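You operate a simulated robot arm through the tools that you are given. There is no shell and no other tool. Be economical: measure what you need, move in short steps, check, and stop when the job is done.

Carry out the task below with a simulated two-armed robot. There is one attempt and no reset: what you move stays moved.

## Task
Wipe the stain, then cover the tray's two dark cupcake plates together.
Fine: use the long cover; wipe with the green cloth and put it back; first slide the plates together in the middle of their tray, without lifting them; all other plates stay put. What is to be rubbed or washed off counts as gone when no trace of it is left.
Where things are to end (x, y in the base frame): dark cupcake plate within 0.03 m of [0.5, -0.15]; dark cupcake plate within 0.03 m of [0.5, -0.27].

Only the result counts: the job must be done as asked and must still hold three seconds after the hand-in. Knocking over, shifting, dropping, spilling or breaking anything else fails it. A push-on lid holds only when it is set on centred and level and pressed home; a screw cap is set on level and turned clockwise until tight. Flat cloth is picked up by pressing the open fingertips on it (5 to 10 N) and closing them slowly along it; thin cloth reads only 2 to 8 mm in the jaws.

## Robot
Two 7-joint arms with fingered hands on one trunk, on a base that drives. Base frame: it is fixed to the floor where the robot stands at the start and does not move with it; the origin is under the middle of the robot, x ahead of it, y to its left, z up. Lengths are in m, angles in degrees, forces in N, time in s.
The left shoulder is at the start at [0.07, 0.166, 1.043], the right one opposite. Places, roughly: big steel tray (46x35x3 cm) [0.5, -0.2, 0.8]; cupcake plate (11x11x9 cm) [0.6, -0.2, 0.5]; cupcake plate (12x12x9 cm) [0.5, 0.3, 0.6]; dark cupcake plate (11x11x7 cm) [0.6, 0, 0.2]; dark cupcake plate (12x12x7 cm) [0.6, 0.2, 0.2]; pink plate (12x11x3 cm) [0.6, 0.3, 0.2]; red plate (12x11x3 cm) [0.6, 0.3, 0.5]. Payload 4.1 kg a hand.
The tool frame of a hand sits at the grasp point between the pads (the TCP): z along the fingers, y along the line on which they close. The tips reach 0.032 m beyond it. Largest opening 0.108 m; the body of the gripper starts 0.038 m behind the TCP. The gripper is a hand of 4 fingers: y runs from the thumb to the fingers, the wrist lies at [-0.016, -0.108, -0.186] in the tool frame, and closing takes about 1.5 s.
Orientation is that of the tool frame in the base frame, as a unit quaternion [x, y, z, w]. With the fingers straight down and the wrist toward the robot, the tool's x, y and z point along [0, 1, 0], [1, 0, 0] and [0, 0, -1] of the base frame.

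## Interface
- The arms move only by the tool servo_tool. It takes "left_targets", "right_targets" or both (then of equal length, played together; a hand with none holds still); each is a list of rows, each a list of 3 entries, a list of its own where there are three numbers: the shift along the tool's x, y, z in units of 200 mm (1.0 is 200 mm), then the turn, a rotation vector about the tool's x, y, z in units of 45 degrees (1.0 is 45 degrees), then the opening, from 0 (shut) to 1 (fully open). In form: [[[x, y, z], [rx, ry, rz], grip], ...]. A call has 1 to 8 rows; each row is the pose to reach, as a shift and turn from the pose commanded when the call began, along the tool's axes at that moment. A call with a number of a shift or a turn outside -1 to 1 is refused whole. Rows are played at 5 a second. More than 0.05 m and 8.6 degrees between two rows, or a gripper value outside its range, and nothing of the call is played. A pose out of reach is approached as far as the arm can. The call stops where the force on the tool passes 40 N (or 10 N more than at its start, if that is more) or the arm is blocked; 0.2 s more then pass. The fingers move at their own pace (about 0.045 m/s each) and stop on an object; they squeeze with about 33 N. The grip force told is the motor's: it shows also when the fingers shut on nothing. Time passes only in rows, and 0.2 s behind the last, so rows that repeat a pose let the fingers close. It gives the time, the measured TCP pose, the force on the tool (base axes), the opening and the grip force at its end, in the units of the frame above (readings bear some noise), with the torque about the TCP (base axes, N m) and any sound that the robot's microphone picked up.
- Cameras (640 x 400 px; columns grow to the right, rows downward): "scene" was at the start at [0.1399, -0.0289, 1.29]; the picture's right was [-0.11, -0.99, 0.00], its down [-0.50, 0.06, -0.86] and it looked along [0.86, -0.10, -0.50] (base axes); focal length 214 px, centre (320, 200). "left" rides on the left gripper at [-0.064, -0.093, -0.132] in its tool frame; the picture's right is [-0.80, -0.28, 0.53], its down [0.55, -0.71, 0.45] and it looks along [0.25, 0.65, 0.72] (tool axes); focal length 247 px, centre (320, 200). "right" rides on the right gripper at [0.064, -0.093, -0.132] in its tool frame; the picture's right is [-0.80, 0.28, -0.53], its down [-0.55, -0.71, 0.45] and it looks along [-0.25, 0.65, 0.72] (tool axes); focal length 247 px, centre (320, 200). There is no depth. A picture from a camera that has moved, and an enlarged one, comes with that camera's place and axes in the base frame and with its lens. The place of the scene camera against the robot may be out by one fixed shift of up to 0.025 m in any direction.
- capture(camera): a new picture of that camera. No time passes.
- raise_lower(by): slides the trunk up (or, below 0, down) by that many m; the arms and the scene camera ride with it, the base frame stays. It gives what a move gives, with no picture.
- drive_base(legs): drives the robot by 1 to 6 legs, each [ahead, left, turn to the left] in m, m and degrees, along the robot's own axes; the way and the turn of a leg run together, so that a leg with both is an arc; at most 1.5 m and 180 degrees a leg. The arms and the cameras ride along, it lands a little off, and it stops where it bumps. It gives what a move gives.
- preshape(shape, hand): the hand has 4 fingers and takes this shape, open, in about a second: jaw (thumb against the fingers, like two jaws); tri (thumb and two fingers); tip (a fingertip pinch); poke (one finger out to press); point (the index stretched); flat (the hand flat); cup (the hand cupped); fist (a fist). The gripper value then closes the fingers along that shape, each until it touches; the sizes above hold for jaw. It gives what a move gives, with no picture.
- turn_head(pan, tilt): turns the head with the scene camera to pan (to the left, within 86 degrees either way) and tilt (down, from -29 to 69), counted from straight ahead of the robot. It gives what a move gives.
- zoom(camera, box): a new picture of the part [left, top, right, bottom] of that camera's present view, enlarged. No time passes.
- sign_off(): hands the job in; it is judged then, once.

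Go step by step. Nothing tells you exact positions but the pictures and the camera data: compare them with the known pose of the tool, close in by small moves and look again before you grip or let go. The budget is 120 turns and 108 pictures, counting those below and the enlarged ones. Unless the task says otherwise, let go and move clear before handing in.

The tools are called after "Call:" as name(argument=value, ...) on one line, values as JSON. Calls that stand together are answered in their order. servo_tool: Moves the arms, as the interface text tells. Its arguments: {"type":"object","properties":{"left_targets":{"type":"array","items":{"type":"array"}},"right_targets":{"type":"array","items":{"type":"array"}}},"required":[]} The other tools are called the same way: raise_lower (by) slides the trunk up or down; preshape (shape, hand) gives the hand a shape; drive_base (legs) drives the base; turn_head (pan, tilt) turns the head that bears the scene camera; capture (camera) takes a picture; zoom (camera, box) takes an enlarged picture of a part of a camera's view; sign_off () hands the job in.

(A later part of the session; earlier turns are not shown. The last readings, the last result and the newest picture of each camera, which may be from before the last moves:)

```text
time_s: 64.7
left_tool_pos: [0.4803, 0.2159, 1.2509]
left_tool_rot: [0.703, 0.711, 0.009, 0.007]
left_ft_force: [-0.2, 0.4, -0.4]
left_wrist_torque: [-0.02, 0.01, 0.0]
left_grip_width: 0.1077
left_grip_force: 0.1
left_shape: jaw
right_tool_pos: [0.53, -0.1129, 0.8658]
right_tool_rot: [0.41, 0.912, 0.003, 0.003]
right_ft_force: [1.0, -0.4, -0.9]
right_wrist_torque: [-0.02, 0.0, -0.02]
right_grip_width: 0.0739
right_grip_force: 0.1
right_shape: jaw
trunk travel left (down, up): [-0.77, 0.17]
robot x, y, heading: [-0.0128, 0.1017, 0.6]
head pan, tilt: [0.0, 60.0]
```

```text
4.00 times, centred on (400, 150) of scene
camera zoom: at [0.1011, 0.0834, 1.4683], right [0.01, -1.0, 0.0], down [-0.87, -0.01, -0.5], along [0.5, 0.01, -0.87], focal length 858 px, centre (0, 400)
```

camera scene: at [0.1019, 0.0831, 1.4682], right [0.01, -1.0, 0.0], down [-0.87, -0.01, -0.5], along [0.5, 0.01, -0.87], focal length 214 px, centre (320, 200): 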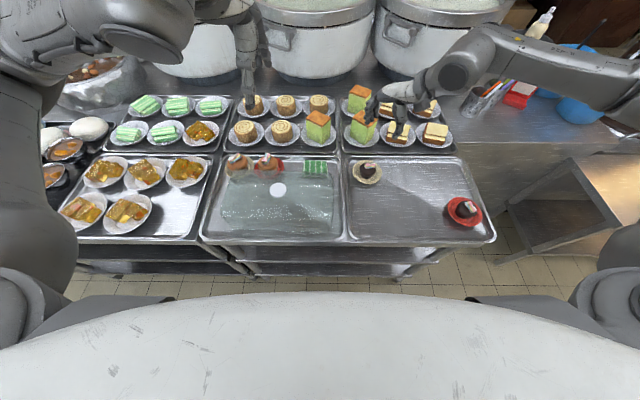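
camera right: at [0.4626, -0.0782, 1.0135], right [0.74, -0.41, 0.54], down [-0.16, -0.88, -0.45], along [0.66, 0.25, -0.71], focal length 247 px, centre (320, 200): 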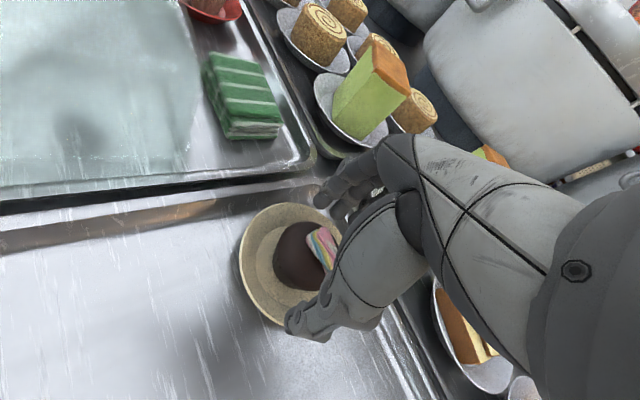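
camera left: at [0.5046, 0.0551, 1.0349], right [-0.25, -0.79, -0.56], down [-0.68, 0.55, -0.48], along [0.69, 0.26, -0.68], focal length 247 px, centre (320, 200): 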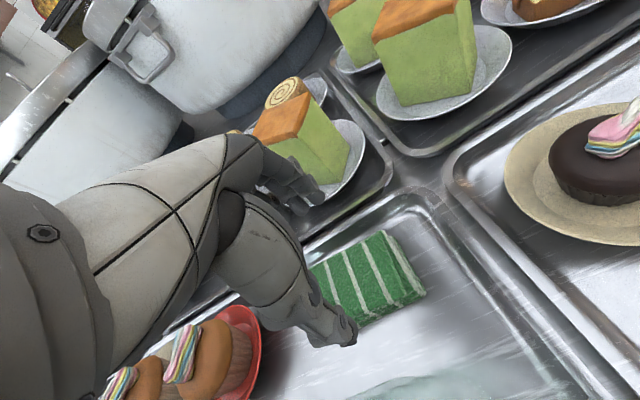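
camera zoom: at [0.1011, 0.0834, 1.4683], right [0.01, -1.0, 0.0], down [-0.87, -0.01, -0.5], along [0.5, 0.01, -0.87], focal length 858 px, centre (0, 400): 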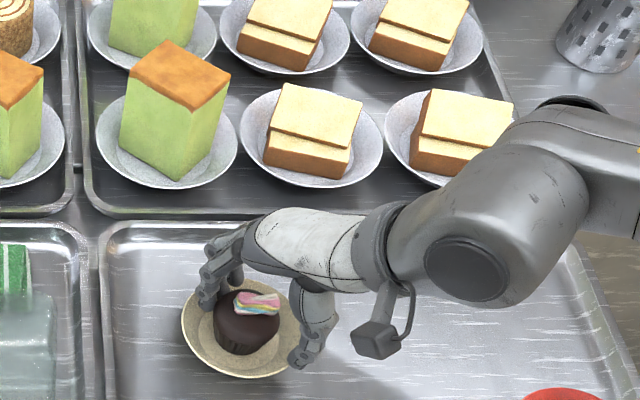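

The plate slides well. I continue the rest of the way.

Call:
servo_tool(right_targets=[[[-0.01, -0.07, 0], [0, 0, 0], 0.68], [[-0.02, -0.14, 0], [0, 0, 0], 0.68], [[-0.03, -0.21, 0], [0, 0, 0], 0.68], [[-0.04, -0.275, 0], [0, 0, 0], 0.68]])

Call:
capture(camera="right")

Call:
zoom(camera="scene", box=[320, 120, 480, 220])

```text
time_s: 65.7
left_tool_pos: [0.4801, 0.2162, 1.2497]
left_tool_rot: [0.703, 0.711, 0.008, 0.008]
left_ft_force: [-0.2, -0.2, 0.3]
left_wrist_torque: [0.01, -0.01, 0.02]
left_grip_width: 0.1079
left_grip_force: 0.2
left_shape: jaw
right_tool_pos: [0.494, -0.1571, 0.8663]
right_tool_rot: [0.41, 0.912, 0.003, 0.002]
right_ft_force: [-0.5, 0.0, 0.1]
right_wrist_torque: [-0.02, -0.04, -0.01]
right_grip_width: 0.0739
right_grip_force: 0.0
right_shape: jaw
trunk travel left (down, up): [-0.77, 0.17]
robot x, y, heading: [-0.015, 0.1009, 0.6]
head pan, tilt: [0.0, 60.0]
```

```text
50 pictures are left
camera right: at [0.3801, -0.1709, 0.9959], right [0.74, -0.41, 0.54], down [-0.16, -0.88, -0.45], along [0.66, 0.25, -0.71], focal length 247 px, centre (320, 200)
```

right: 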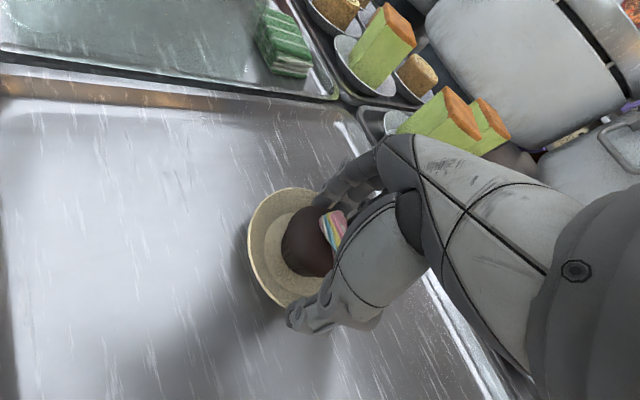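

```text
4.00 times, centred on (400, 170) of scene
camera zoom: at [0.1009, 0.0835, 1.4683], right [0.01, -1.0, 0.0], down [-0.87, -0.01, -0.5], along [0.5, 0.01, -0.87], focal length 858 px, centre (0, 320)
```

zoom: 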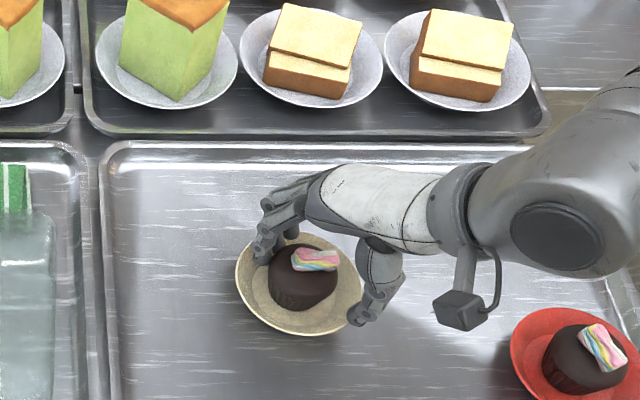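

Now I lift straight up clear of the cupcake and measure the plate position.

Call:
servo_tool(right_targets=[[[0, 0.04, 0], [0, 0, 0], 0.74], [[0, 0.04, -0.15], [0, 0, 0], 0.78], [[0, 0.04, -0.35], [0, 0, 0], 0.78], [[0, 0.04, -0.6], [0, 0, 0], 0.78], [[0, 0.04, -0.85], [0, 0, 0], 0.78]])

Call:
capture(camera="right")

Call:
zoom(camera="scene", box=[320, 120, 480, 220])

```text
time_s: 66.9
left_tool_pos: [0.4788, 0.2185, 1.2509]
left_tool_rot: [0.703, 0.711, 0.008, 0.008]
left_ft_force: [-0.4, 0.1, -0.3]
left_wrist_torque: [0.01, 0.0, 0.01]
left_grip_width: 0.1076
left_grip_force: 0.1
left_shape: jaw
right_tool_pos: [0.4969, -0.1497, 1.0352]
right_tool_rot: [0.412, 0.911, 0.002, 0.003]
right_ft_force: [-0.4, 0.4, -1.4]
right_wrist_torque: [0.04, -0.04, -0.03]
right_grip_width: 0.0839
right_grip_force: 0.2
right_shape: jaw
trunk travel left (down, up): [-0.77, 0.17]
robot x, y, heading: [-0.0179, 0.0992, 0.6]
head pan, tilt: [0.0, 60.0]
```

```text
48 pictures are left
camera right: at [0.3837, -0.1635, 1.1646], right [0.74, -0.41, 0.54], down [-0.16, -0.88, -0.45], along [0.66, 0.24, -0.71], focal length 247 px, centre (320, 200)
```

right: 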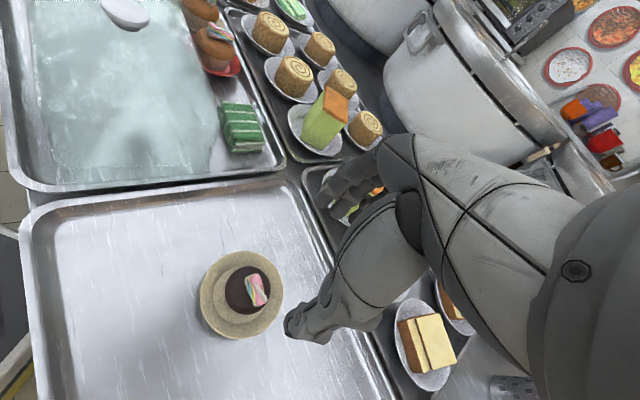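

```text
4.00 times, centred on (400, 170) of scene
camera zoom: at [0.1007, 0.0854, 1.4684], right [0.01, -1.0, 0.0], down [-0.87, -0.01, -0.5], along [0.5, 0.0, -0.87], focal length 858 px, centre (0, 320)
```

zoom: 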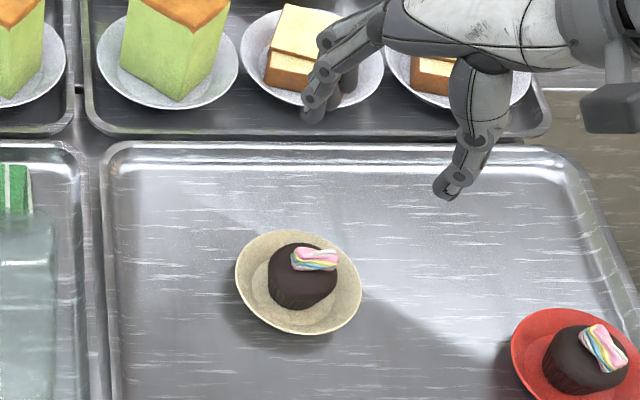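

The beige plate is at ~(0.501, -0.155), good. The red plate is at ~(0.422, -0.367), to be pushed to (0.50, -0.272). I drive back-right a bit and yaw 9° more.

Call:
drive_base(legs=[[-0.04, -0.16, 0]])

Call:
servo_tool(right_targets=[[[0, 0, 0], [0, 0, -0.1], 0.74], [[0, 0, 0], [0, 0, -0.2], 0.74]])

Call:
capture(camera="right")

```text
time_s: 68.3
left_tool_pos: [0.4424, 0.0612, 1.2497]
left_tool_rot: [0.703, 0.711, 0.008, 0.007]
left_ft_force: [0.5, -0.3, 0.7]
left_wrist_torque: [0.0, -0.01, -0.02]
left_grip_width: 0.1076
left_grip_force: 0.1
left_shape: jaw
right_tool_pos: [0.4598, -0.3067, 1.0348]
right_tool_rot: [0.411, 0.912, 0.003, 0.005]
right_ft_force: [-0.5, 0.5, -0.7]
right_wrist_torque: [-0.03, 0.02, 0.01]
right_grip_width: 0.0841
right_grip_force: 0.1
right_shape: jaw
trunk travel left (down, up): [-0.77, 0.17]
robot x, y, heading: [-0.0509, -0.0566, 0.5]
head pan, tilt: [0.0, 60.0]
```

```text
time_s: 68.9
left_tool_pos: [0.441, 0.0625, 1.2507]
left_tool_rot: [0.702, 0.712, 0.007, 0.007]
left_ft_force: [0.3, 0.0, 0.6]
left_wrist_torque: [-0.02, 0.01, 0.03]
left_grip_width: 0.1079
left_grip_force: 0.1
left_shape: jaw
right_tool_pos: [0.4487, -0.3007, 1.0308]
right_tool_rot: [0.392, 0.92, 0.001, 0.007]
right_ft_force: [-0.8, 0.3, -0.8]
right_wrist_torque: [-0.04, 0.0, 0.0]
right_grip_width: 0.0802
right_grip_force: 0.1
right_shape: jaw
right hand out of reach, approached as far as the arm can: row 1, 2
trunk travel left (down, up): [-0.77, 0.17]
robot x, y, heading: [-0.0529, -0.0547, 0.5]
head pan, tilt: [0.0, 60.0]
```

```text
46 pictures are left
camera right: at [0.3345, -0.3172, 1.1605], right [0.75, -0.38, 0.54], down [-0.12, -0.89, -0.45], along [0.65, 0.27, -0.71], focal length 247 px, centre (320, 200)
```

right: 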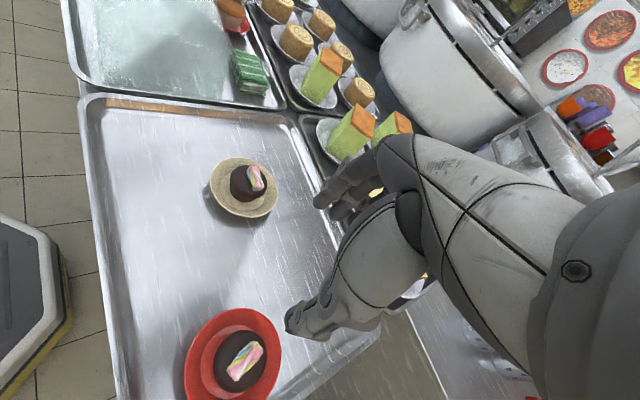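

Yaw reached its limit at ~44°, which is fine. The red plate is confirmed at (0.421, -0.366); I back the base 0.07 m for reach and move above it.

Call:
drive_base(legs=[[-0.07, 0, 0]])

```text
time_s: 70.0
left_tool_pos: [0.3745, 0.0587, 1.2477]
left_tool_rot: [0.703, 0.711, 0.008, 0.007]
left_ft_force: [0.6, -0.3, 0.2]
left_wrist_torque: [-0.01, 0.0, 0.0]
left_grip_width: 0.1077
left_grip_force: 0.1
left_shape: jaw
right_tool_pos: [0.3791, -0.3017, 1.0295]
right_tool_rot: [0.392, 0.92, 0.002, 0.006]
right_ft_force: [0.0, 0.1, -0.2]
right_wrist_torque: [0.01, 0.0, 0.01]
right_grip_width: 0.0802
right_grip_force: 0.0
right_shape: jaw
trunk travel left (down, up): [-0.77, 0.17]
robot x, y, heading: [-0.1256, -0.0549, 0.4]
head pan, tilt: [0.0, 60.0]
```

Call:
servo_tool(right_targets=[[[-0.15, -0.06, 0], [0, 0, 0], 0.74], [[-0.31, -0.127, 0], [0, 0, 0], 0.74], [[-0.31, -0.127, 0.2], [0, 0, 0], 0.74], [[-0.31, -0.127, 0.4], [0, 0, 0], 0.74]])

Call:
capture(camera="right")

Call:
capture(camera="scene")

```text
time_s: 71.0
left_tool_pos: [0.3781, 0.0599, 1.2475]
left_tool_rot: [0.703, 0.711, 0.007, 0.005]
left_ft_force: [0.8, 0.5, -0.6]
left_wrist_torque: [-0.02, 0.04, -0.01]
left_grip_width: 0.1077
left_grip_force: 0.1
left_shape: jaw
right_tool_pos: [0.4046, -0.3649, 0.9479]
right_tool_rot: [0.392, 0.92, 0.001, 0.003]
right_ft_force: [0.5, -0.1, -0.8]
right_wrist_torque: [0.05, 0.04, 0.01]
right_grip_width: 0.0798
right_grip_force: 0.1
right_shape: jaw
right hand out of reach, approached as far as the arm can: row 1, 2, 3
trunk travel left (down, up): [-0.77, 0.17]
robot x, y, heading: [-0.126, -0.0554, 0.3]
head pan, tilt: [0.0, 60.0]
```

```text
45 pictures are left
camera right: at [0.2921, -0.3819, 1.077], right [0.75, -0.38, 0.54], down [-0.12, -0.89, -0.45], along [0.65, 0.27, -0.71], focal length 247 px, centre (320, 200)
```

right: 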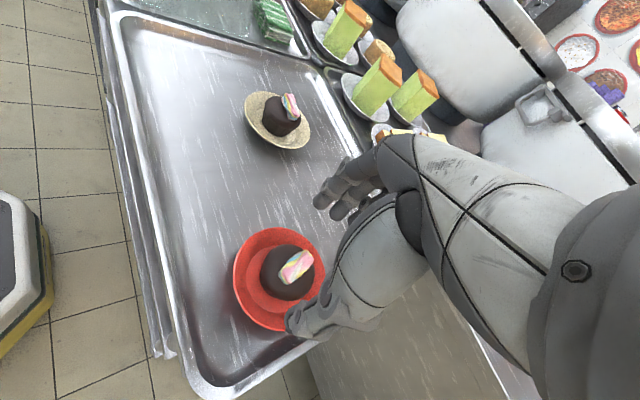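

```text
44 pictures are left
camera scene: at [-0.0011, -0.0728, 1.4677], right [0.01, -1.0, 0.0], down [-0.87, -0.01, -0.5], along [0.5, 0.0, -0.87], focal length 214 px, centre (320, 200)
```

scene: 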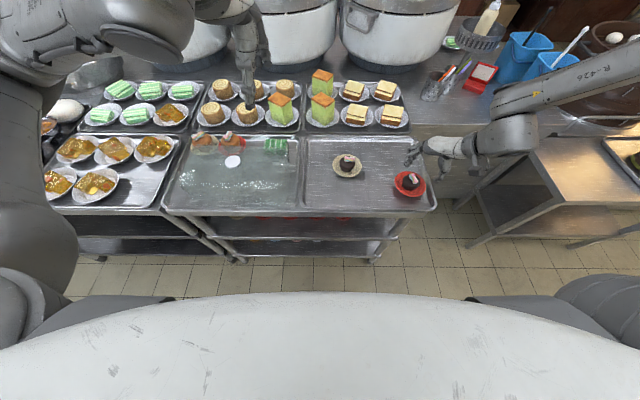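

The red cupcake is at ~(0.421, -0.368); I correct the offset and descend around it.

Call:
servo_tool(right_targets=[[[-0.068, 0.049, 0], [0, 0, 0], 0.76], [[-0.068, 0.049, 0.15], [0, 0, 0], 0.76], [[-0.068, 0.049, 0.3], [0, 0, 0], 0.76]])

Call:
capture(camera="right")

Call:
zoom(camera="scene", box=[300, 120, 460, 220])

```text
time_s: 71.8
left_tool_pos: [0.371, 0.0563, 1.2502]
left_tool_rot: [0.703, 0.711, 0.01, 0.007]
left_ft_force: [0.3, -0.2, -0.4]
left_wrist_torque: [-0.01, 0.02, -0.02]
left_grip_width: 0.1081
left_grip_force: 0.1
left_shape: jaw
right_tool_pos: [0.4217, -0.3698, 0.8887]
right_tool_rot: [0.393, 0.92, 0.003, 0.006]
right_ft_force: [-0.4, -0.4, -1.0]
right_wrist_torque: [0.02, 0.0, 0.0]
right_grip_width: 0.0819
right_grip_force: 0.1
right_shape: jaw
trunk travel left (down, up): [-0.77, 0.17]
robot x, y, heading: [-0.1245, -0.0595, 0.9]
head pan, tilt: [0.0, 60.0]
```

```text
43 pictures are left
camera right: at [0.3084, -0.3871, 1.0173], right [0.75, -0.38, 0.54], down [-0.12, -0.88, -0.45], along [0.65, 0.27, -0.71], focal length 247 px, centre (320, 200)
```

right: 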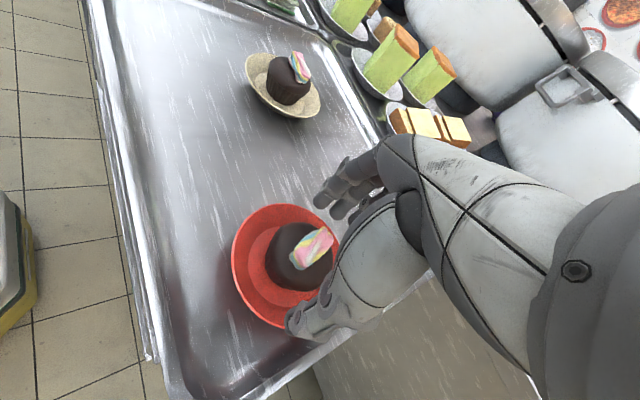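

```text
4.00 times, centred on (380, 170) of scene
camera zoom: at [-0.0075, -0.0761, 1.4683], right [0.01, -1.0, 0.0], down [-0.87, -0.01, -0.5], along [0.5, 0.01, -0.87], focal length 858 px, centre (80, 320)
```

zoom: 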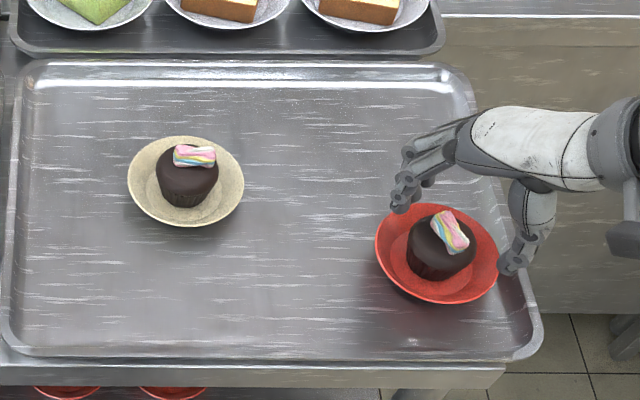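

The cupcake sits ~9 mm sideways of the TCP; I correct this and descend the rest.

Call:
servo_tool(right_targets=[[[0.046, 0, 0], [0, 0, 0], 0.76], [[0.046, 0, 0.06], [0, 0, 0], 0.74], [[0.046, 0, 0.11], [0, 0, 0], 0.72]])

Call:
zoom(camera="scene", box=[300, 120, 460, 220])

```text
time_s: 72.5
left_tool_pos: [0.373, 0.0595, 1.2482]
left_tool_rot: [0.702, 0.712, 0.009, 0.007]
left_ft_force: [1.1, -0.2, 0.5]
left_wrist_torque: [-0.02, -0.01, 0.0]
left_grip_width: 0.1078
left_grip_force: 0.0
left_shape: jaw
right_tool_pos: [0.4162, -0.3607, 0.8686]
right_tool_rot: [0.391, 0.92, 0.003, 0.007]
right_ft_force: [0.2, -0.2, -0.1]
right_wrist_torque: [0.0, 0.0, -0.01]
right_grip_width: 0.0778
right_grip_force: 0.0
right_shape: jaw
trunk travel left (down, up): [-0.77, 0.17]
robot x, y, heading: [-0.1246, -0.0573, 0.5]
head pan, tilt: [0.0, 60.0]
```

```text
4.00 times, centred on (380, 170) of scene
camera zoom: at [-0.007, -0.0739, 1.4682], right [0.01, -1.0, 0.0], down [-0.87, -0.01, -0.5], along [0.5, 0.0, -0.87], focal length 858 px, centre (80, 320)
```

zoom: 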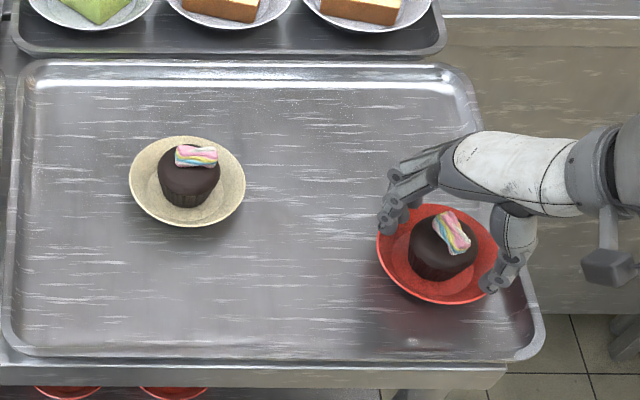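

The cupcake is well caged. I push it toward the goal, in the first half of the path.

Call:
servo_tool(right_targets=[[[0, 0.06, 0], [0, 0, 0], 0.7], [[0.01, 0.13, 0], [0, 0, 0], 0.68], [[0.02, 0.2, 0], [0, 0, 0], 0.68], [[0.03, 0.27, 0], [0, 0, 0], 0.68], [[0.04, 0.34, 0], [0, 0, 0], 0.68], [[0.04, 0.41, 0], [0, 0, 0], 0.68]])

Call:
zoom(camera="scene", box=[300, 120, 460, 220])

```text
time_s: 74.0
left_tool_pos: [0.3719, 0.0597, 1.2493]
left_tool_rot: [0.702, 0.712, 0.009, 0.007]
left_ft_force: [0.6, 0.1, 0.9]
left_wrist_torque: [0.0, 0.01, 0.01]
left_grip_width: 0.1078
left_grip_force: 0.1
left_shape: jaw
right_tool_pos: [0.4698, -0.299, 0.8709]
right_tool_rot: [0.392, 0.92, 0.001, 0.006]
right_ft_force: [0.0, -0.1, 0.7]
right_wrist_torque: [-0.07, -0.02, -0.01]
right_grip_width: 0.0738
right_grip_force: 0.1
right_shape: jaw
trunk travel left (down, up): [-0.77, 0.17]
robot x, y, heading: [-0.1271, -0.057, 0.7]
head pan, tilt: [0.0, 60.0]
```

```text
4.00 times, centred on (380, 170) of scene
camera zoom: at [-0.0068, -0.0734, 1.4682], right [0.01, -1.0, 0.0], down [-0.87, -0.01, -0.5], along [0.5, 0.0, -0.87], focal length 858 px, centre (80, 320)
```

zoom: 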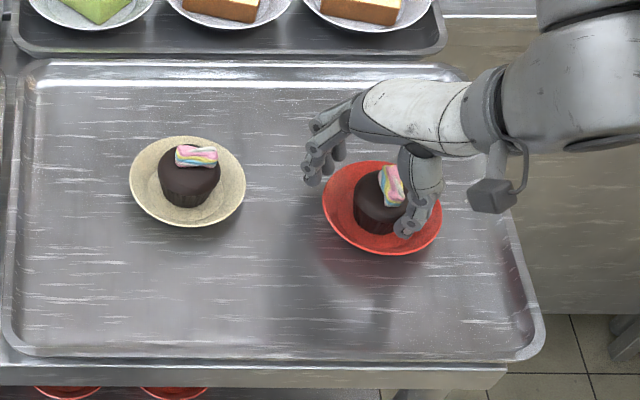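

Call:
capture(camera="right")

```text
39 pictures are left
camera right: at [0.3561, -0.3167, 0.9996], right [0.75, -0.38, 0.54], down [-0.12, -0.89, -0.45], along [0.65, 0.27, -0.71], focal length 247 px, centre (320, 200)
```

right: 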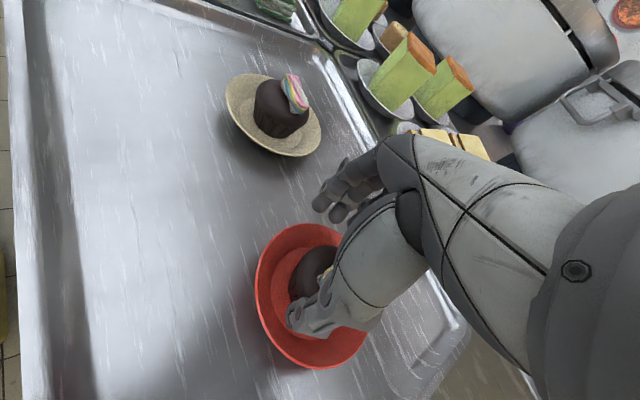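

The plate is now at ~(0.469, -0.331) but the cupcake drifted sideways in the cage. I lift clear, re-centre and look again.

Call:
servo_tool(right_targets=[[[0, -0.03, -0.02], [0, 0, 0], 0.85], [[0, -0.03, -0.15], [0, 0, 0], 0.85], [[0, -0.03, -0.32], [0, 0, 0], 0.85], [[-0.11, -0.115, -0.35], [0, 0, 0], 0.8]])

Call:
capture(camera="right")

Call:
zoom(camera="scene", box=[300, 120, 460, 220])

```text
time_s: 75.0
left_tool_pos: [0.3717, 0.0575, 1.2491]
left_tool_rot: [0.703, 0.711, 0.009, 0.007]
left_ft_force: [0.6, -0.8, 0.0]
left_wrist_torque: [0.05, 0.01, -0.02]
left_grip_width: 0.1076
left_grip_force: 0.1
left_shape: jaw
right_tool_pos: [0.4649, -0.3312, 0.9399]
right_tool_rot: [0.393, 0.92, 0.003, 0.006]
right_ft_force: [-0.4, -0.3, -0.1]
right_wrist_torque: [0.03, 0.0, -0.03]
right_grip_width: 0.0865
right_grip_force: 0.1
right_shape: jaw
trunk travel left (down, up): [-0.77, 0.17]
robot x, y, heading: [-0.1245, -0.0589, 0.5]
head pan, tilt: [0.0, 60.0]
```

```text
38 pictures are left
camera right: at [0.3509, -0.3492, 1.0697], right [0.75, -0.38, 0.54], down [-0.12, -0.88, -0.45], along [0.65, 0.27, -0.71], focal length 247 px, centre (320, 200)
```

right: 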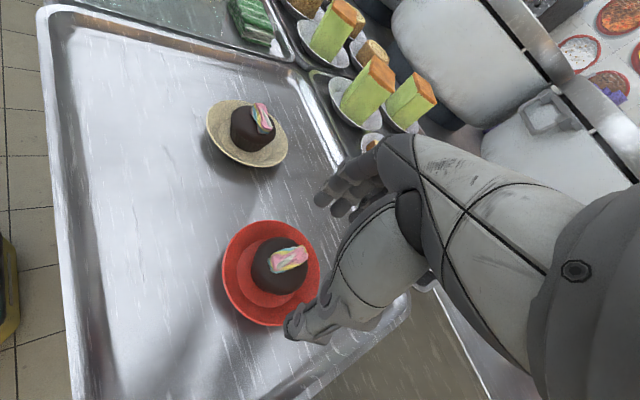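

```text
4.00 times, centred on (380, 170) of scene
camera zoom: at [-0.0073, -0.0761, 1.4682], right [0.01, -1.0, 0.0], down [-0.87, -0.01, -0.5], along [0.5, 0.01, -0.87], focal length 858 px, centre (80, 320)
```

zoom: 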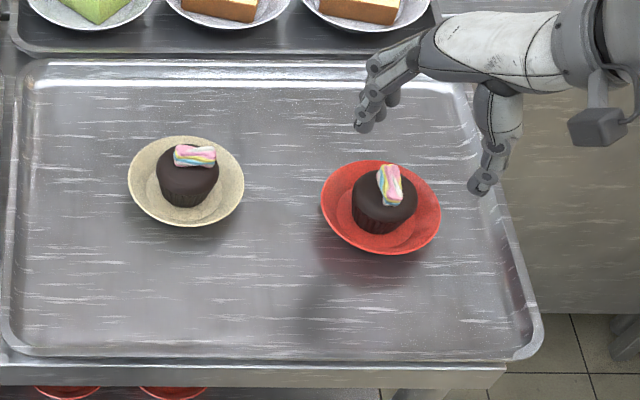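

The red plate is at ~(0.470, -0.327). I'll cage it centred, close gently on the cupcake, and drag along the tray without raising.

Call:
servo_tool(right_targets=[[[0, 0.032, 0], [0, 0, 0], 0.76], [[0, 0.032, 0.15], [0, 0, 0], 0.76], [[0, 0.032, 0.28], [0, 0, 0], 0.74], [[0, 0.032, 0.36], [0, 0, 0], 0.72]])

Call:
zoom(camera="scene", box=[300, 120, 460, 220])

```text
time_s: 76.0
left_tool_pos: [0.372, 0.0593, 1.2501]
left_tool_rot: [0.703, 0.711, 0.009, 0.007]
left_ft_force: [-0.7, -0.8, -1.0]
left_wrist_torque: [-0.01, 0.01, 0.0]
left_grip_width: 0.1079
left_grip_force: 0.1
left_shape: jaw
right_tool_pos: [0.4725, -0.3247, 0.8685]
right_tool_rot: [0.392, 0.92, 0.003, 0.007]
right_ft_force: [0.6, -0.2, 0.8]
right_wrist_torque: [0.04, 0.04, -0.01]
right_grip_width: 0.0782
right_grip_force: 0.0
right_shape: jaw
trunk travel left (down, up): [-0.77, 0.17]
robot x, y, heading: [-0.1224, -0.0565, 0.7]
head pan, tilt: [0.0, 60.0]
```

```text
4.00 times, centred on (380, 170) of scene
camera zoom: at [-0.0072, -0.0739, 1.4683], right [0.01, -1.0, 0.0], down [-0.87, -0.01, -0.5], along [0.5, 0.0, -0.87], focal length 858 px, centre (80, 320)
```

zoom: 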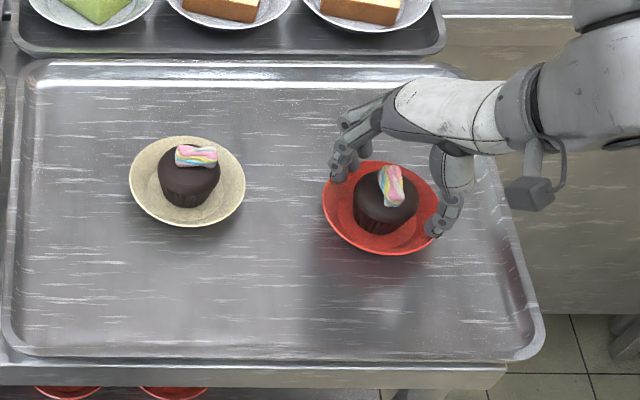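

Call:
servo_tool(right_targets=[[[0, 0, 0], [0, 0, 0], 0.62], [[0, 0, 0], [0, 0, 0], 0.55], [[0, 0, 0], [0, 0, 0], 0.48], [[0, 0, 0], [0, 0, 0], 0.44], [[0, 0, 0], [0, 0, 0], 0.44]])

```text
time_s: 77.2
left_tool_pos: [0.3719, 0.0599, 1.2482]
left_tool_rot: [0.702, 0.712, 0.009, 0.007]
left_ft_force: [0.1, 0.1, -1.2]
left_wrist_torque: [-0.02, 0.01, 0.05]
left_grip_width: 0.108
left_grip_force: 0.0
left_shape: jaw
right_tool_pos: [0.4732, -0.3266, 0.8692]
right_tool_rot: [0.392, 0.92, 0.003, 0.007]
right_ft_force: [0.0, -0.3, -0.9]
right_wrist_torque: [-0.02, 0.01, -0.01]
right_grip_width: 0.0499
right_grip_force: 32.8
right_shape: jaw
trunk travel left (down, up): [-0.77, 0.17]
robot x, y, heading: [-0.1209, -0.0566, 0.6]
head pan, tilt: [0.0, 60.0]
```

Gripped at 5 cm. I drag to (0.50, -0.272), keeping it pressed slightly down.

Call:
servo_tool(right_targets=[[[0.01, 0.03, 0.008], [0, 0, 0], 0.44], [[0.03, 0.09, 0.008], [0, 0, 0], 0.44], [[0.05, 0.15, 0.008], [0, 0, 0], 0.44], [[0.07, 0.2, 0.008], [0, 0, 0], 0.44], [[0.09, 0.25, 0.008], [0, 0, 0], 0.44], [[0.1, 0.285, 0.008], [0, 0, 0], 0.44]])

Call:
zoom(camera="scene", box=[300, 120, 460, 220])

```text
time_s: 78.5
left_tool_pos: [0.3715, 0.0599, 1.251]
left_tool_rot: [0.703, 0.711, 0.009, 0.007]
left_ft_force: [-0.3, 0.8, -0.7]
left_wrist_torque: [0.01, 0.0, 0.0]
left_grip_width: 0.1078
left_grip_force: 0.1
left_shape: jaw
right_tool_pos: [0.5005, -0.2724, 0.8683]
right_tool_rot: [0.392, 0.92, 0.002, 0.006]
right_ft_force: [-0.9, -0.1, 0.5]
right_wrist_torque: [-0.01, -0.03, 0.0]
right_grip_width: 0.0495
right_grip_force: 33.0
right_shape: jaw
trunk travel left (down, up): [-0.77, 0.17]
robot x, y, heading: [-0.1228, -0.0569, 0.5]
head pan, tilt: [0.0, 60.0]
```

```text
4.00 times, centred on (380, 170) of scene
camera zoom: at [-0.0073, -0.0739, 1.4682], right [0.01, -1.0, 0.0], down [-0.87, -0.01, -0.5], along [0.5, 0.0, -0.87], focal length 858 px, centre (80, 320)
```

zoom: 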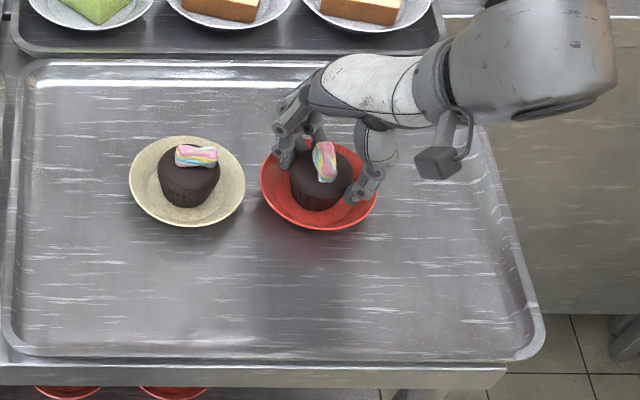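

The red plate is in place next to the beige one. I open and lift clear.

Call:
servo_tool(right_targets=[[[0, 0, 0], [0, 0, 0], 0.6], [[0, 0, 0], [0, 0, 0], 0.72], [[0, 0, 0], [0, 0, 0], 0.74], [[0, 0, -0.1], [0, 0, 0], 0.76], [[0, 0, -0.3], [0, 0, 0], 0.76], [[0, 0, -0.55], [0, 0, 0], 0.76], [[0, 0, -0.8], [0, 0, 0], 0.76], [[0, 0, -1.0], [0, 0, 0], 0.76]])

Call:
capture(camera="right")

Call:
zoom(camera="scene", box=[140, 110, 460, 230])

```text
time_s: 80.3
left_tool_pos: [0.371, 0.059, 1.2497]
left_tool_rot: [0.703, 0.711, 0.009, 0.007]
left_ft_force: [-0.1, 0.8, 0.0]
left_wrist_torque: [-0.01, -0.02, -0.01]
left_grip_width: 0.1077
left_grip_force: 0.1
left_shape: jaw
right_tool_pos: [0.5008, -0.263, 1.0546]
right_tool_rot: [0.391, 0.92, 0.008, 0.008]
right_ft_force: [-1.1, 0.4, 0.5]
right_wrist_torque: [0.0, 0.0, 0.02]
right_grip_width: 0.0818
right_grip_force: 0.0
right_shape: jaw
right hand out of reach, approached as far as the arm can: row 8
trunk travel left (down, up): [-0.77, 0.17]
robot x, y, heading: [-0.1277, -0.0561, 0.6]
head pan, tilt: [0.0, 60.0]
```

```text
34 pictures are left
camera right: at [0.3876, -0.2824, 1.183], right [0.75, -0.38, 0.54], down [-0.12, -0.88, -0.46], along [0.66, 0.28, -0.7], focal length 247 px, centre (320, 200)
```

right: 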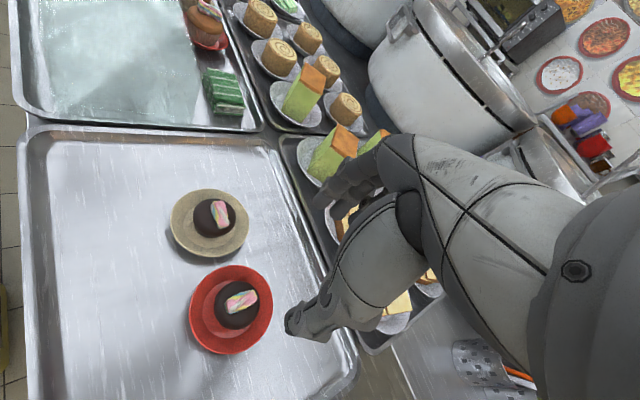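

```text
2.00 times, centred on (300, 170) of scene
camera zoom: at [-0.0078, -0.0737, 1.4682], right [0.01, -1.0, 0.0], down [-0.87, -0.01, -0.5], along [0.5, 0.0, -0.87], focal length 429 px, centre (360, 260)
```

zoom: 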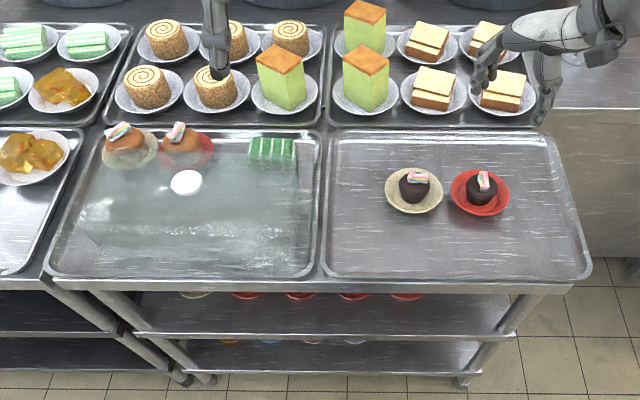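

Both plates are in place: beige ~(0.501, -0.148), red ~(0.497, -0.274). Now the cover: I drive left and straighten the right hand above the cover's knob (~(0.43, 0.23)).

Call:
drive_base(legs=[[0.02, 0.46, 0]])

Call:
servo_tool(right_targets=[[[0, 0, 0], [0, 0, 0.18], 0.9], [[0, 0, 0], [0, 0, 0.36], 0.9], [[0, 0, 0], [0, 0, 0.54], 0.9], [[0, 0, 0], [0, 0, 0.72], 0.9], [[0, 0, 0], [0, 0, 0.9], 0.9], [[0, 0, 0], [0, 0, 0.97], 0.9]])

Call:
capture(camera="right")

Call:
zoom(camera="scene", box=[220, 100, 480, 262])

```text
time_s: 83.2
left_tool_pos: [0.3864, 0.5266, 1.2491]
left_tool_rot: [0.703, 0.711, 0.01, 0.007]
left_ft_force: [1.8, -0.5, 0.0]
left_wrist_torque: [0.01, 0.0, 0.01]
left_grip_width: 0.1079
left_grip_force: 0.0
left_shape: jaw
right_tool_pos: [0.5192, 0.2045, 1.0548]
right_tool_rot: [0.391, 0.92, 0.009, 0.008]
right_ft_force: [0.3, 0.0, -0.7]
right_wrist_torque: [0.02, 0.03, 0.04]
right_grip_width: 0.0818
right_grip_force: 0.0
right_shape: jaw
trunk travel left (down, up): [-0.77, 0.17]
robot x, y, heading: [-0.1084, 0.409, 0.5]
head pan, tilt: [0.0, 60.0]
```

```text
time_s: 84.5
left_tool_pos: [0.3864, 0.5259, 1.2502]
left_tool_rot: [0.703, 0.711, 0.009, 0.007]
left_ft_force: [0.3, 0.8, 0.3]
left_wrist_torque: [0.01, -0.03, 0.02]
left_grip_width: 0.1077
left_grip_force: 0.0
left_shape: jaw
right_tool_pos: [0.5185, 0.2035, 1.0558]
right_tool_rot: [0.706, 0.708, 0.011, 0.005]
right_ft_force: [-0.2, 0.0, -0.6]
right_wrist_torque: [0.01, -0.01, 0.0]
right_grip_width: 0.0972
right_grip_force: 0.0
right_shape: jaw
right hand out of reach, approached as far as the arm can: row 1, 2
trunk travel left (down, up): [-0.77, 0.17]
robot x, y, heading: [-0.1065, 0.4098, 0.4]
head pan, tilt: [0.0, 60.0]
```

```text
32 pictures are left
camera right: at [0.4217, 0.2668, 1.1844], right [0.27, -0.8, 0.53], down [-0.69, -0.55, -0.47], along [0.67, -0.24, -0.71], focal length 247 px, centre (320, 200)
```

right: 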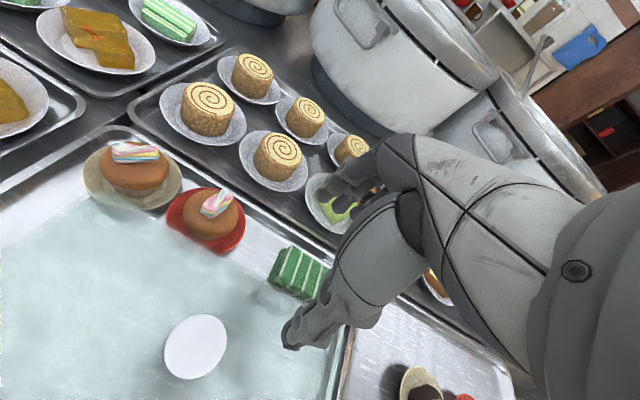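

```text
2.46 times, centred on (350, 181) of scene
camera zoom: at [0.008, 0.3936, 1.4683], right [0.01, -1.0, 0.0], down [-0.87, -0.01, -0.5], along [0.5, 0.0, -0.87], focal length 528 px, centre (246, 247)
```

zoom: 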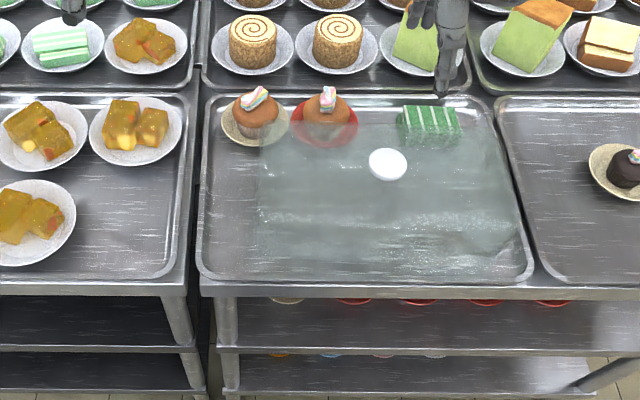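

The knob (5 cm disc) is at ~(0.446, 0.234). I move above it and descend partway.

Call:
servo_tool(right_targets=[[[0.07, -0.18, 0], [0, 0, 0], 0.9], [[0.15, -0.36, 0], [0, 0, 0], 0.9], [[0.15, -0.36, 0.2], [0, 0, 0], 0.9], [[0.15, -0.36, 0.35], [0, 0, 0], 0.9]])

Call:
capture(camera="right")

Call:
zoom(camera="scene", box=[300, 120, 460, 220])

```text
time_s: 85.5
left_tool_pos: [0.3867, 0.5252, 1.2494]
left_tool_rot: [0.703, 0.711, 0.01, 0.007]
left_ft_force: [-0.8, 0.8, 0.0]
left_wrist_torque: [-0.01, 0.0, 0.01]
left_grip_width: 0.108
left_grip_force: 0.0
left_shape: jaw
right_tool_pos: [0.4469, 0.2329, 0.9841]
right_tool_rot: [0.705, 0.709, 0.011, 0.003]
right_ft_force: [0.1, 1.1, 0.0]
right_wrist_torque: [0.02, 0.0, 0.0]
right_grip_width: 0.0974
right_grip_force: 0.1
right_shape: jaw
trunk travel left (down, up): [-0.77, 0.17]
robot x, y, heading: [-0.1126, 0.4093, 0.5]
head pan, tilt: [0.0, 60.0]
```

```text
30 pictures are left
camera right: at [0.3506, 0.2959, 1.1134], right [0.28, -0.8, 0.53], down [-0.69, -0.55, -0.47], along [0.67, -0.24, -0.71], focal length 247 px, centre (320, 200)
```

right: 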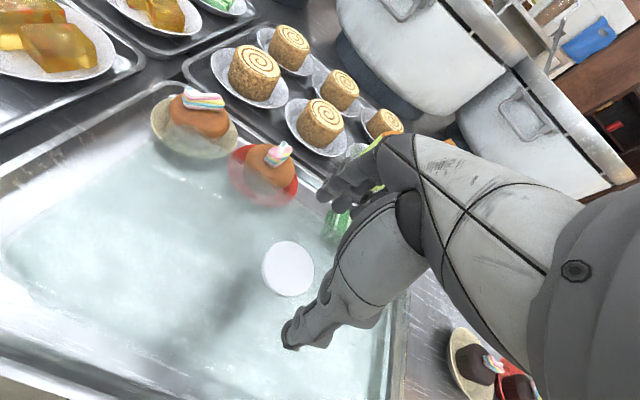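

```text
4.00 times, centred on (380, 170) of scene
camera zoom: at [0.0089, 0.3922, 1.4683], right [0.01, -1.0, 0.0], down [-0.87, -0.01, -0.5], along [0.5, 0.01, -0.87], focal length 858 px, centre (80, 320)
```

zoom: 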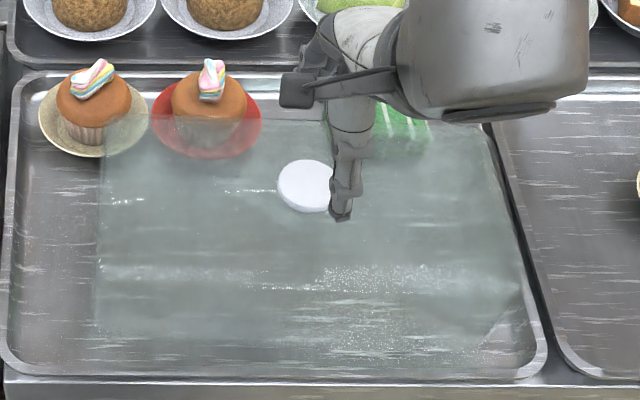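

The TCP is centred over the knob. I descend with small steps, feeling for the cover's top.

Call:
servo_tool(right_targets=[[[0, 0, 0.1], [0, 0, 0], 0.8], [[0, 0, 0.2], [0, 0, 0], 0.8], [[0, 0, 0.25], [0, 0, 0], 0.8]])

Call:
capture(camera="right")

Call:
zoom(camera="scene", box=[340, 130, 420, 180])

```text
time_s: 86.3
left_tool_pos: [0.3875, 0.5262, 1.2509]
left_tool_rot: [0.703, 0.711, 0.009, 0.007]
left_ft_force: [0.5, 0.1, -0.7]
left_wrist_torque: [0.03, 0.02, -0.02]
left_grip_width: 0.1078
left_grip_force: 0.1
left_shape: jaw
right_tool_pos: [0.4491, 0.2331, 0.9332]
right_tool_rot: [0.705, 0.709, 0.011, 0.004]
right_ft_force: [0.3, -0.5, 0.5]
right_wrist_torque: [0.01, -0.02, 0.01]
right_grip_width: 0.0868
right_grip_force: 0.1
right_shape: jaw
trunk travel left (down, up): [-0.77, 0.17]
robot x, y, heading: [-0.1042, 0.4086, 0.8]
head pan, tilt: [0.0, 60.0]
```

```text
28 pictures are left
camera right: at [0.3516, 0.2966, 1.063], right [0.28, -0.8, 0.53], down [-0.69, -0.55, -0.47], along [0.67, -0.24, -0.71], focal length 247 px, centre (320, 200)
```

right: 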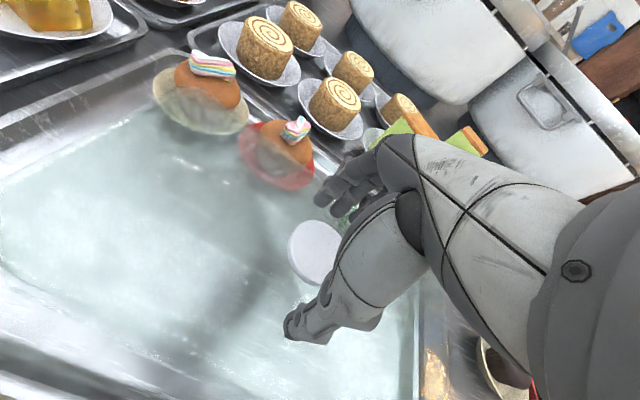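

```text
8.00 times, centred on (380, 155) of scene
camera zoom: at [0.008, 0.3936, 1.4683], right [0.01, -1.0, 0.0], down [-0.87, -0.01, -0.5], along [0.5, 0.0, -0.87], focal length 1716 px, centre (-160, 560)
```

zoom: 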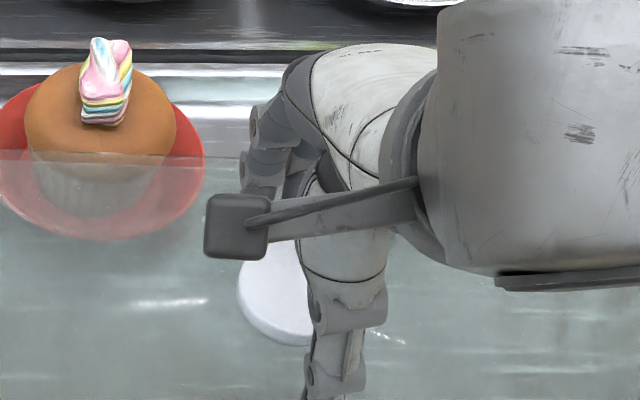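

Call:
servo_tool(right_targets=[[[0, 0, 0.05], [0, 0, 0], 0.78], [[0, 0, 0.09], [0, 0, 0], 0.78], [[0, 0, 0.12], [0, 0, 0], 0.78]])

Call:
capture(camera="right")

```text
time_s: 86.8
left_tool_pos: [0.3848, 0.5254, 1.251]
left_tool_rot: [0.703, 0.711, 0.009, 0.008]
left_ft_force: [-0.6, 0.1, -0.4]
left_wrist_torque: [0.01, 0.02, 0.02]
left_grip_width: 0.1079
left_grip_force: 0.1
left_shape: jaw
right_tool_pos: [0.4517, 0.2349, 0.93]
right_tool_rot: [0.705, 0.709, 0.018, 0.008]
right_ft_force: [-0.3, -0.5, 15.0]
right_wrist_torque: [-0.05, 0.89, -0.01]
right_grip_width: 0.0858
right_grip_force: 0.1
right_shape: jaw
trunk travel left (down, up): [-0.77, 0.17]
robot x, y, heading: [-0.107, 0.4097, 0.7]
head pan, tilt: [0.0, 60.0]
stopped in row 2 (right hand): the force on the tool passed its limit (the readings are from after the stop); the commanded pose is now the measured one
```

```text
26 pictures are left
camera right: at [0.3535, 0.2968, 1.0593], right [0.27, -0.8, 0.53], down [-0.69, -0.55, -0.48], along [0.68, -0.24, -0.7], focal length 247 px, centre (320, 200)
```

right: 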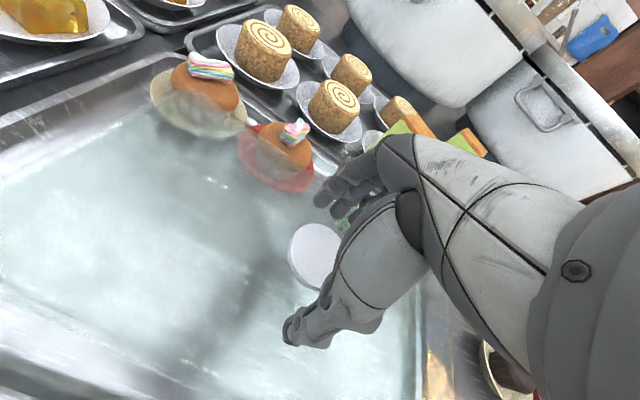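

The thumb touches the cover top (z≈0.896). I raise 4 mm and close on the knob.

Call:
servo_tool(right_targets=[[[0, -0.01, -0.02], [-0.02, 0, 0], 0.65], [[0, -0.01, -0.02], [-0.02, 0, 0], 0.5], [[0, -0.01, -0.02], [-0.02, 0, 0], 0.35], [[0, -0.01, -0.02], [-0.02, 0, 0], 0.2], [[0, -0.01, -0.02], [-0.02, 0, 0], 0.0], [[0, -0.01, -0.02], [-0.02, 0, 0], 0.0], [[0, -0.01, -0.02], [-0.02, 0, 0], 0.0]])

Call:
capture(camera="right")

```text
time_s: 88.4
left_tool_pos: [0.3876, 0.5268, 1.2495]
left_tool_rot: [0.703, 0.711, 0.009, 0.008]
left_ft_force: [-0.5, -0.7, 0.0]
left_wrist_torque: [-0.01, -0.05, -0.02]
left_grip_width: 0.1078
left_grip_force: 0.0
left_shape: jaw
right_tool_pos: [0.4503, 0.2346, 0.9321]
right_tool_rot: [0.705, 0.709, 0.021, 0.012]
right_ft_force: [-2.4, 1.9, 0.0]
right_wrist_torque: [0.0, 0.34, 0.04]
right_grip_width: 0.0372
right_grip_force: 33.5
right_shape: jaw
trunk travel left (down, up): [-0.77, 0.17]
robot x, y, heading: [-0.1085, 0.4101, 0.7]
head pan, tilt: [0.0, 60.0]
```

```text
25 pictures are left
camera right: at [0.3506, 0.2974, 1.0597], right [0.26, -0.8, 0.54], down [-0.68, -0.55, -0.49], along [0.68, -0.24, -0.69], focal length 247 px, centre (320, 200)
```

right: 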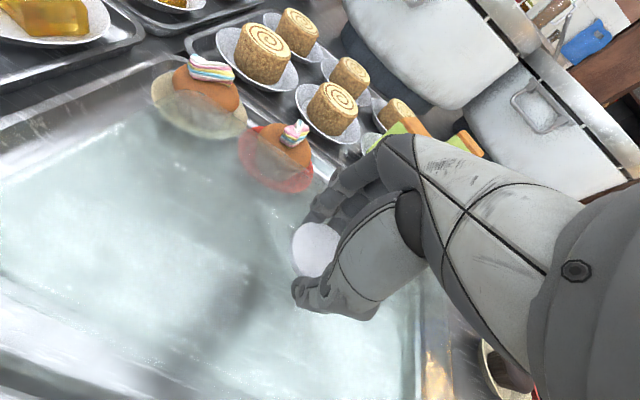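

The knob is gripped (3.7 cm, 33 N). I lift straight up in steps.

Call:
servo_tool(right_targets=[[[0, 0, -0.08], [0, 0, 0], 0], [[0, 0, -0.2], [0, 0, 0], 0], [[0, 0, -0.35], [0, 0, 0], 0], [[0, 0, -0.5], [0, 0, 0], 0]])

Call:
capture(camera="right")

Call:
zoom(camera="scene", box=[220, 80, 540, 280])

```text
time_s: 89.4
left_tool_pos: [0.3877, 0.5252, 1.2498]
left_tool_rot: [0.703, 0.711, 0.009, 0.007]
left_ft_force: [0.0, -0.2, 0.5]
left_wrist_torque: [0.02, -0.02, -0.02]
left_grip_width: 0.1078
left_grip_force: 0.0
left_shape: jaw
right_tool_pos: [0.4447, 0.2334, 1.0324]
right_tool_rot: [0.705, 0.709, 0.022, 0.013]
right_ft_force: [-0.7, 0.4, -3.7]
right_wrist_torque: [0.02, 0.02, 0.01]
right_grip_width: 0.0371
right_grip_force: 32.9
right_shape: jaw
trunk travel left (down, up): [-0.77, 0.17]
robot x, y, heading: [-0.1075, 0.4126, 0.5]
head pan, tilt: [0.0, 60.0]
```

```text
24 pictures are left
camera right: at [0.3447, 0.2959, 1.1591], right [0.26, -0.8, 0.54], down [-0.68, -0.55, -0.49], along [0.68, -0.24, -0.69], focal length 247 px, centre (320, 200)
```

right: 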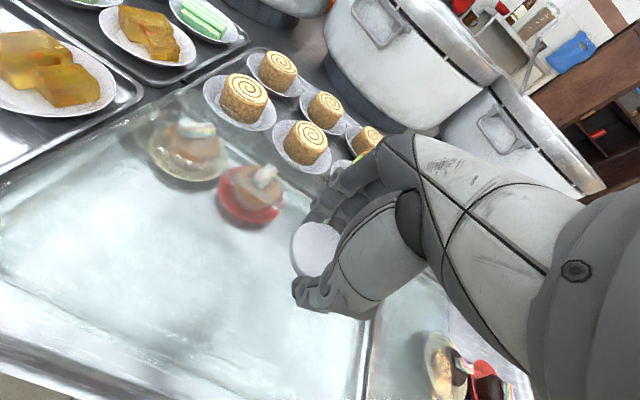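

```text
2.00 times, centred on (380, 180) of scene
camera zoom: at [0.0083, 0.3929, 1.4682], right [0.01, -1.0, 0.0], down [-0.87, -0.01, -0.5], along [0.5, 0.01, -0.87], focal length 429 px, centre (200, 240)
```

zoom: 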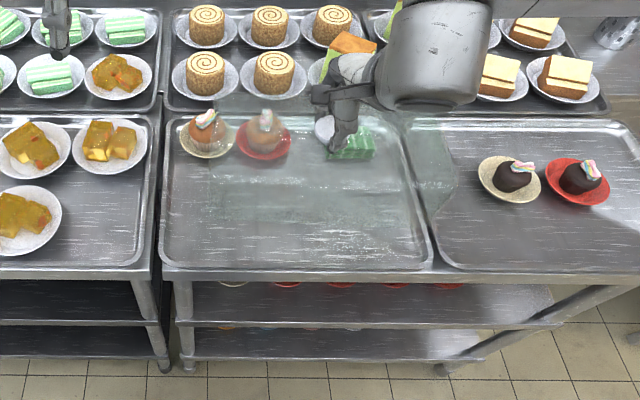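

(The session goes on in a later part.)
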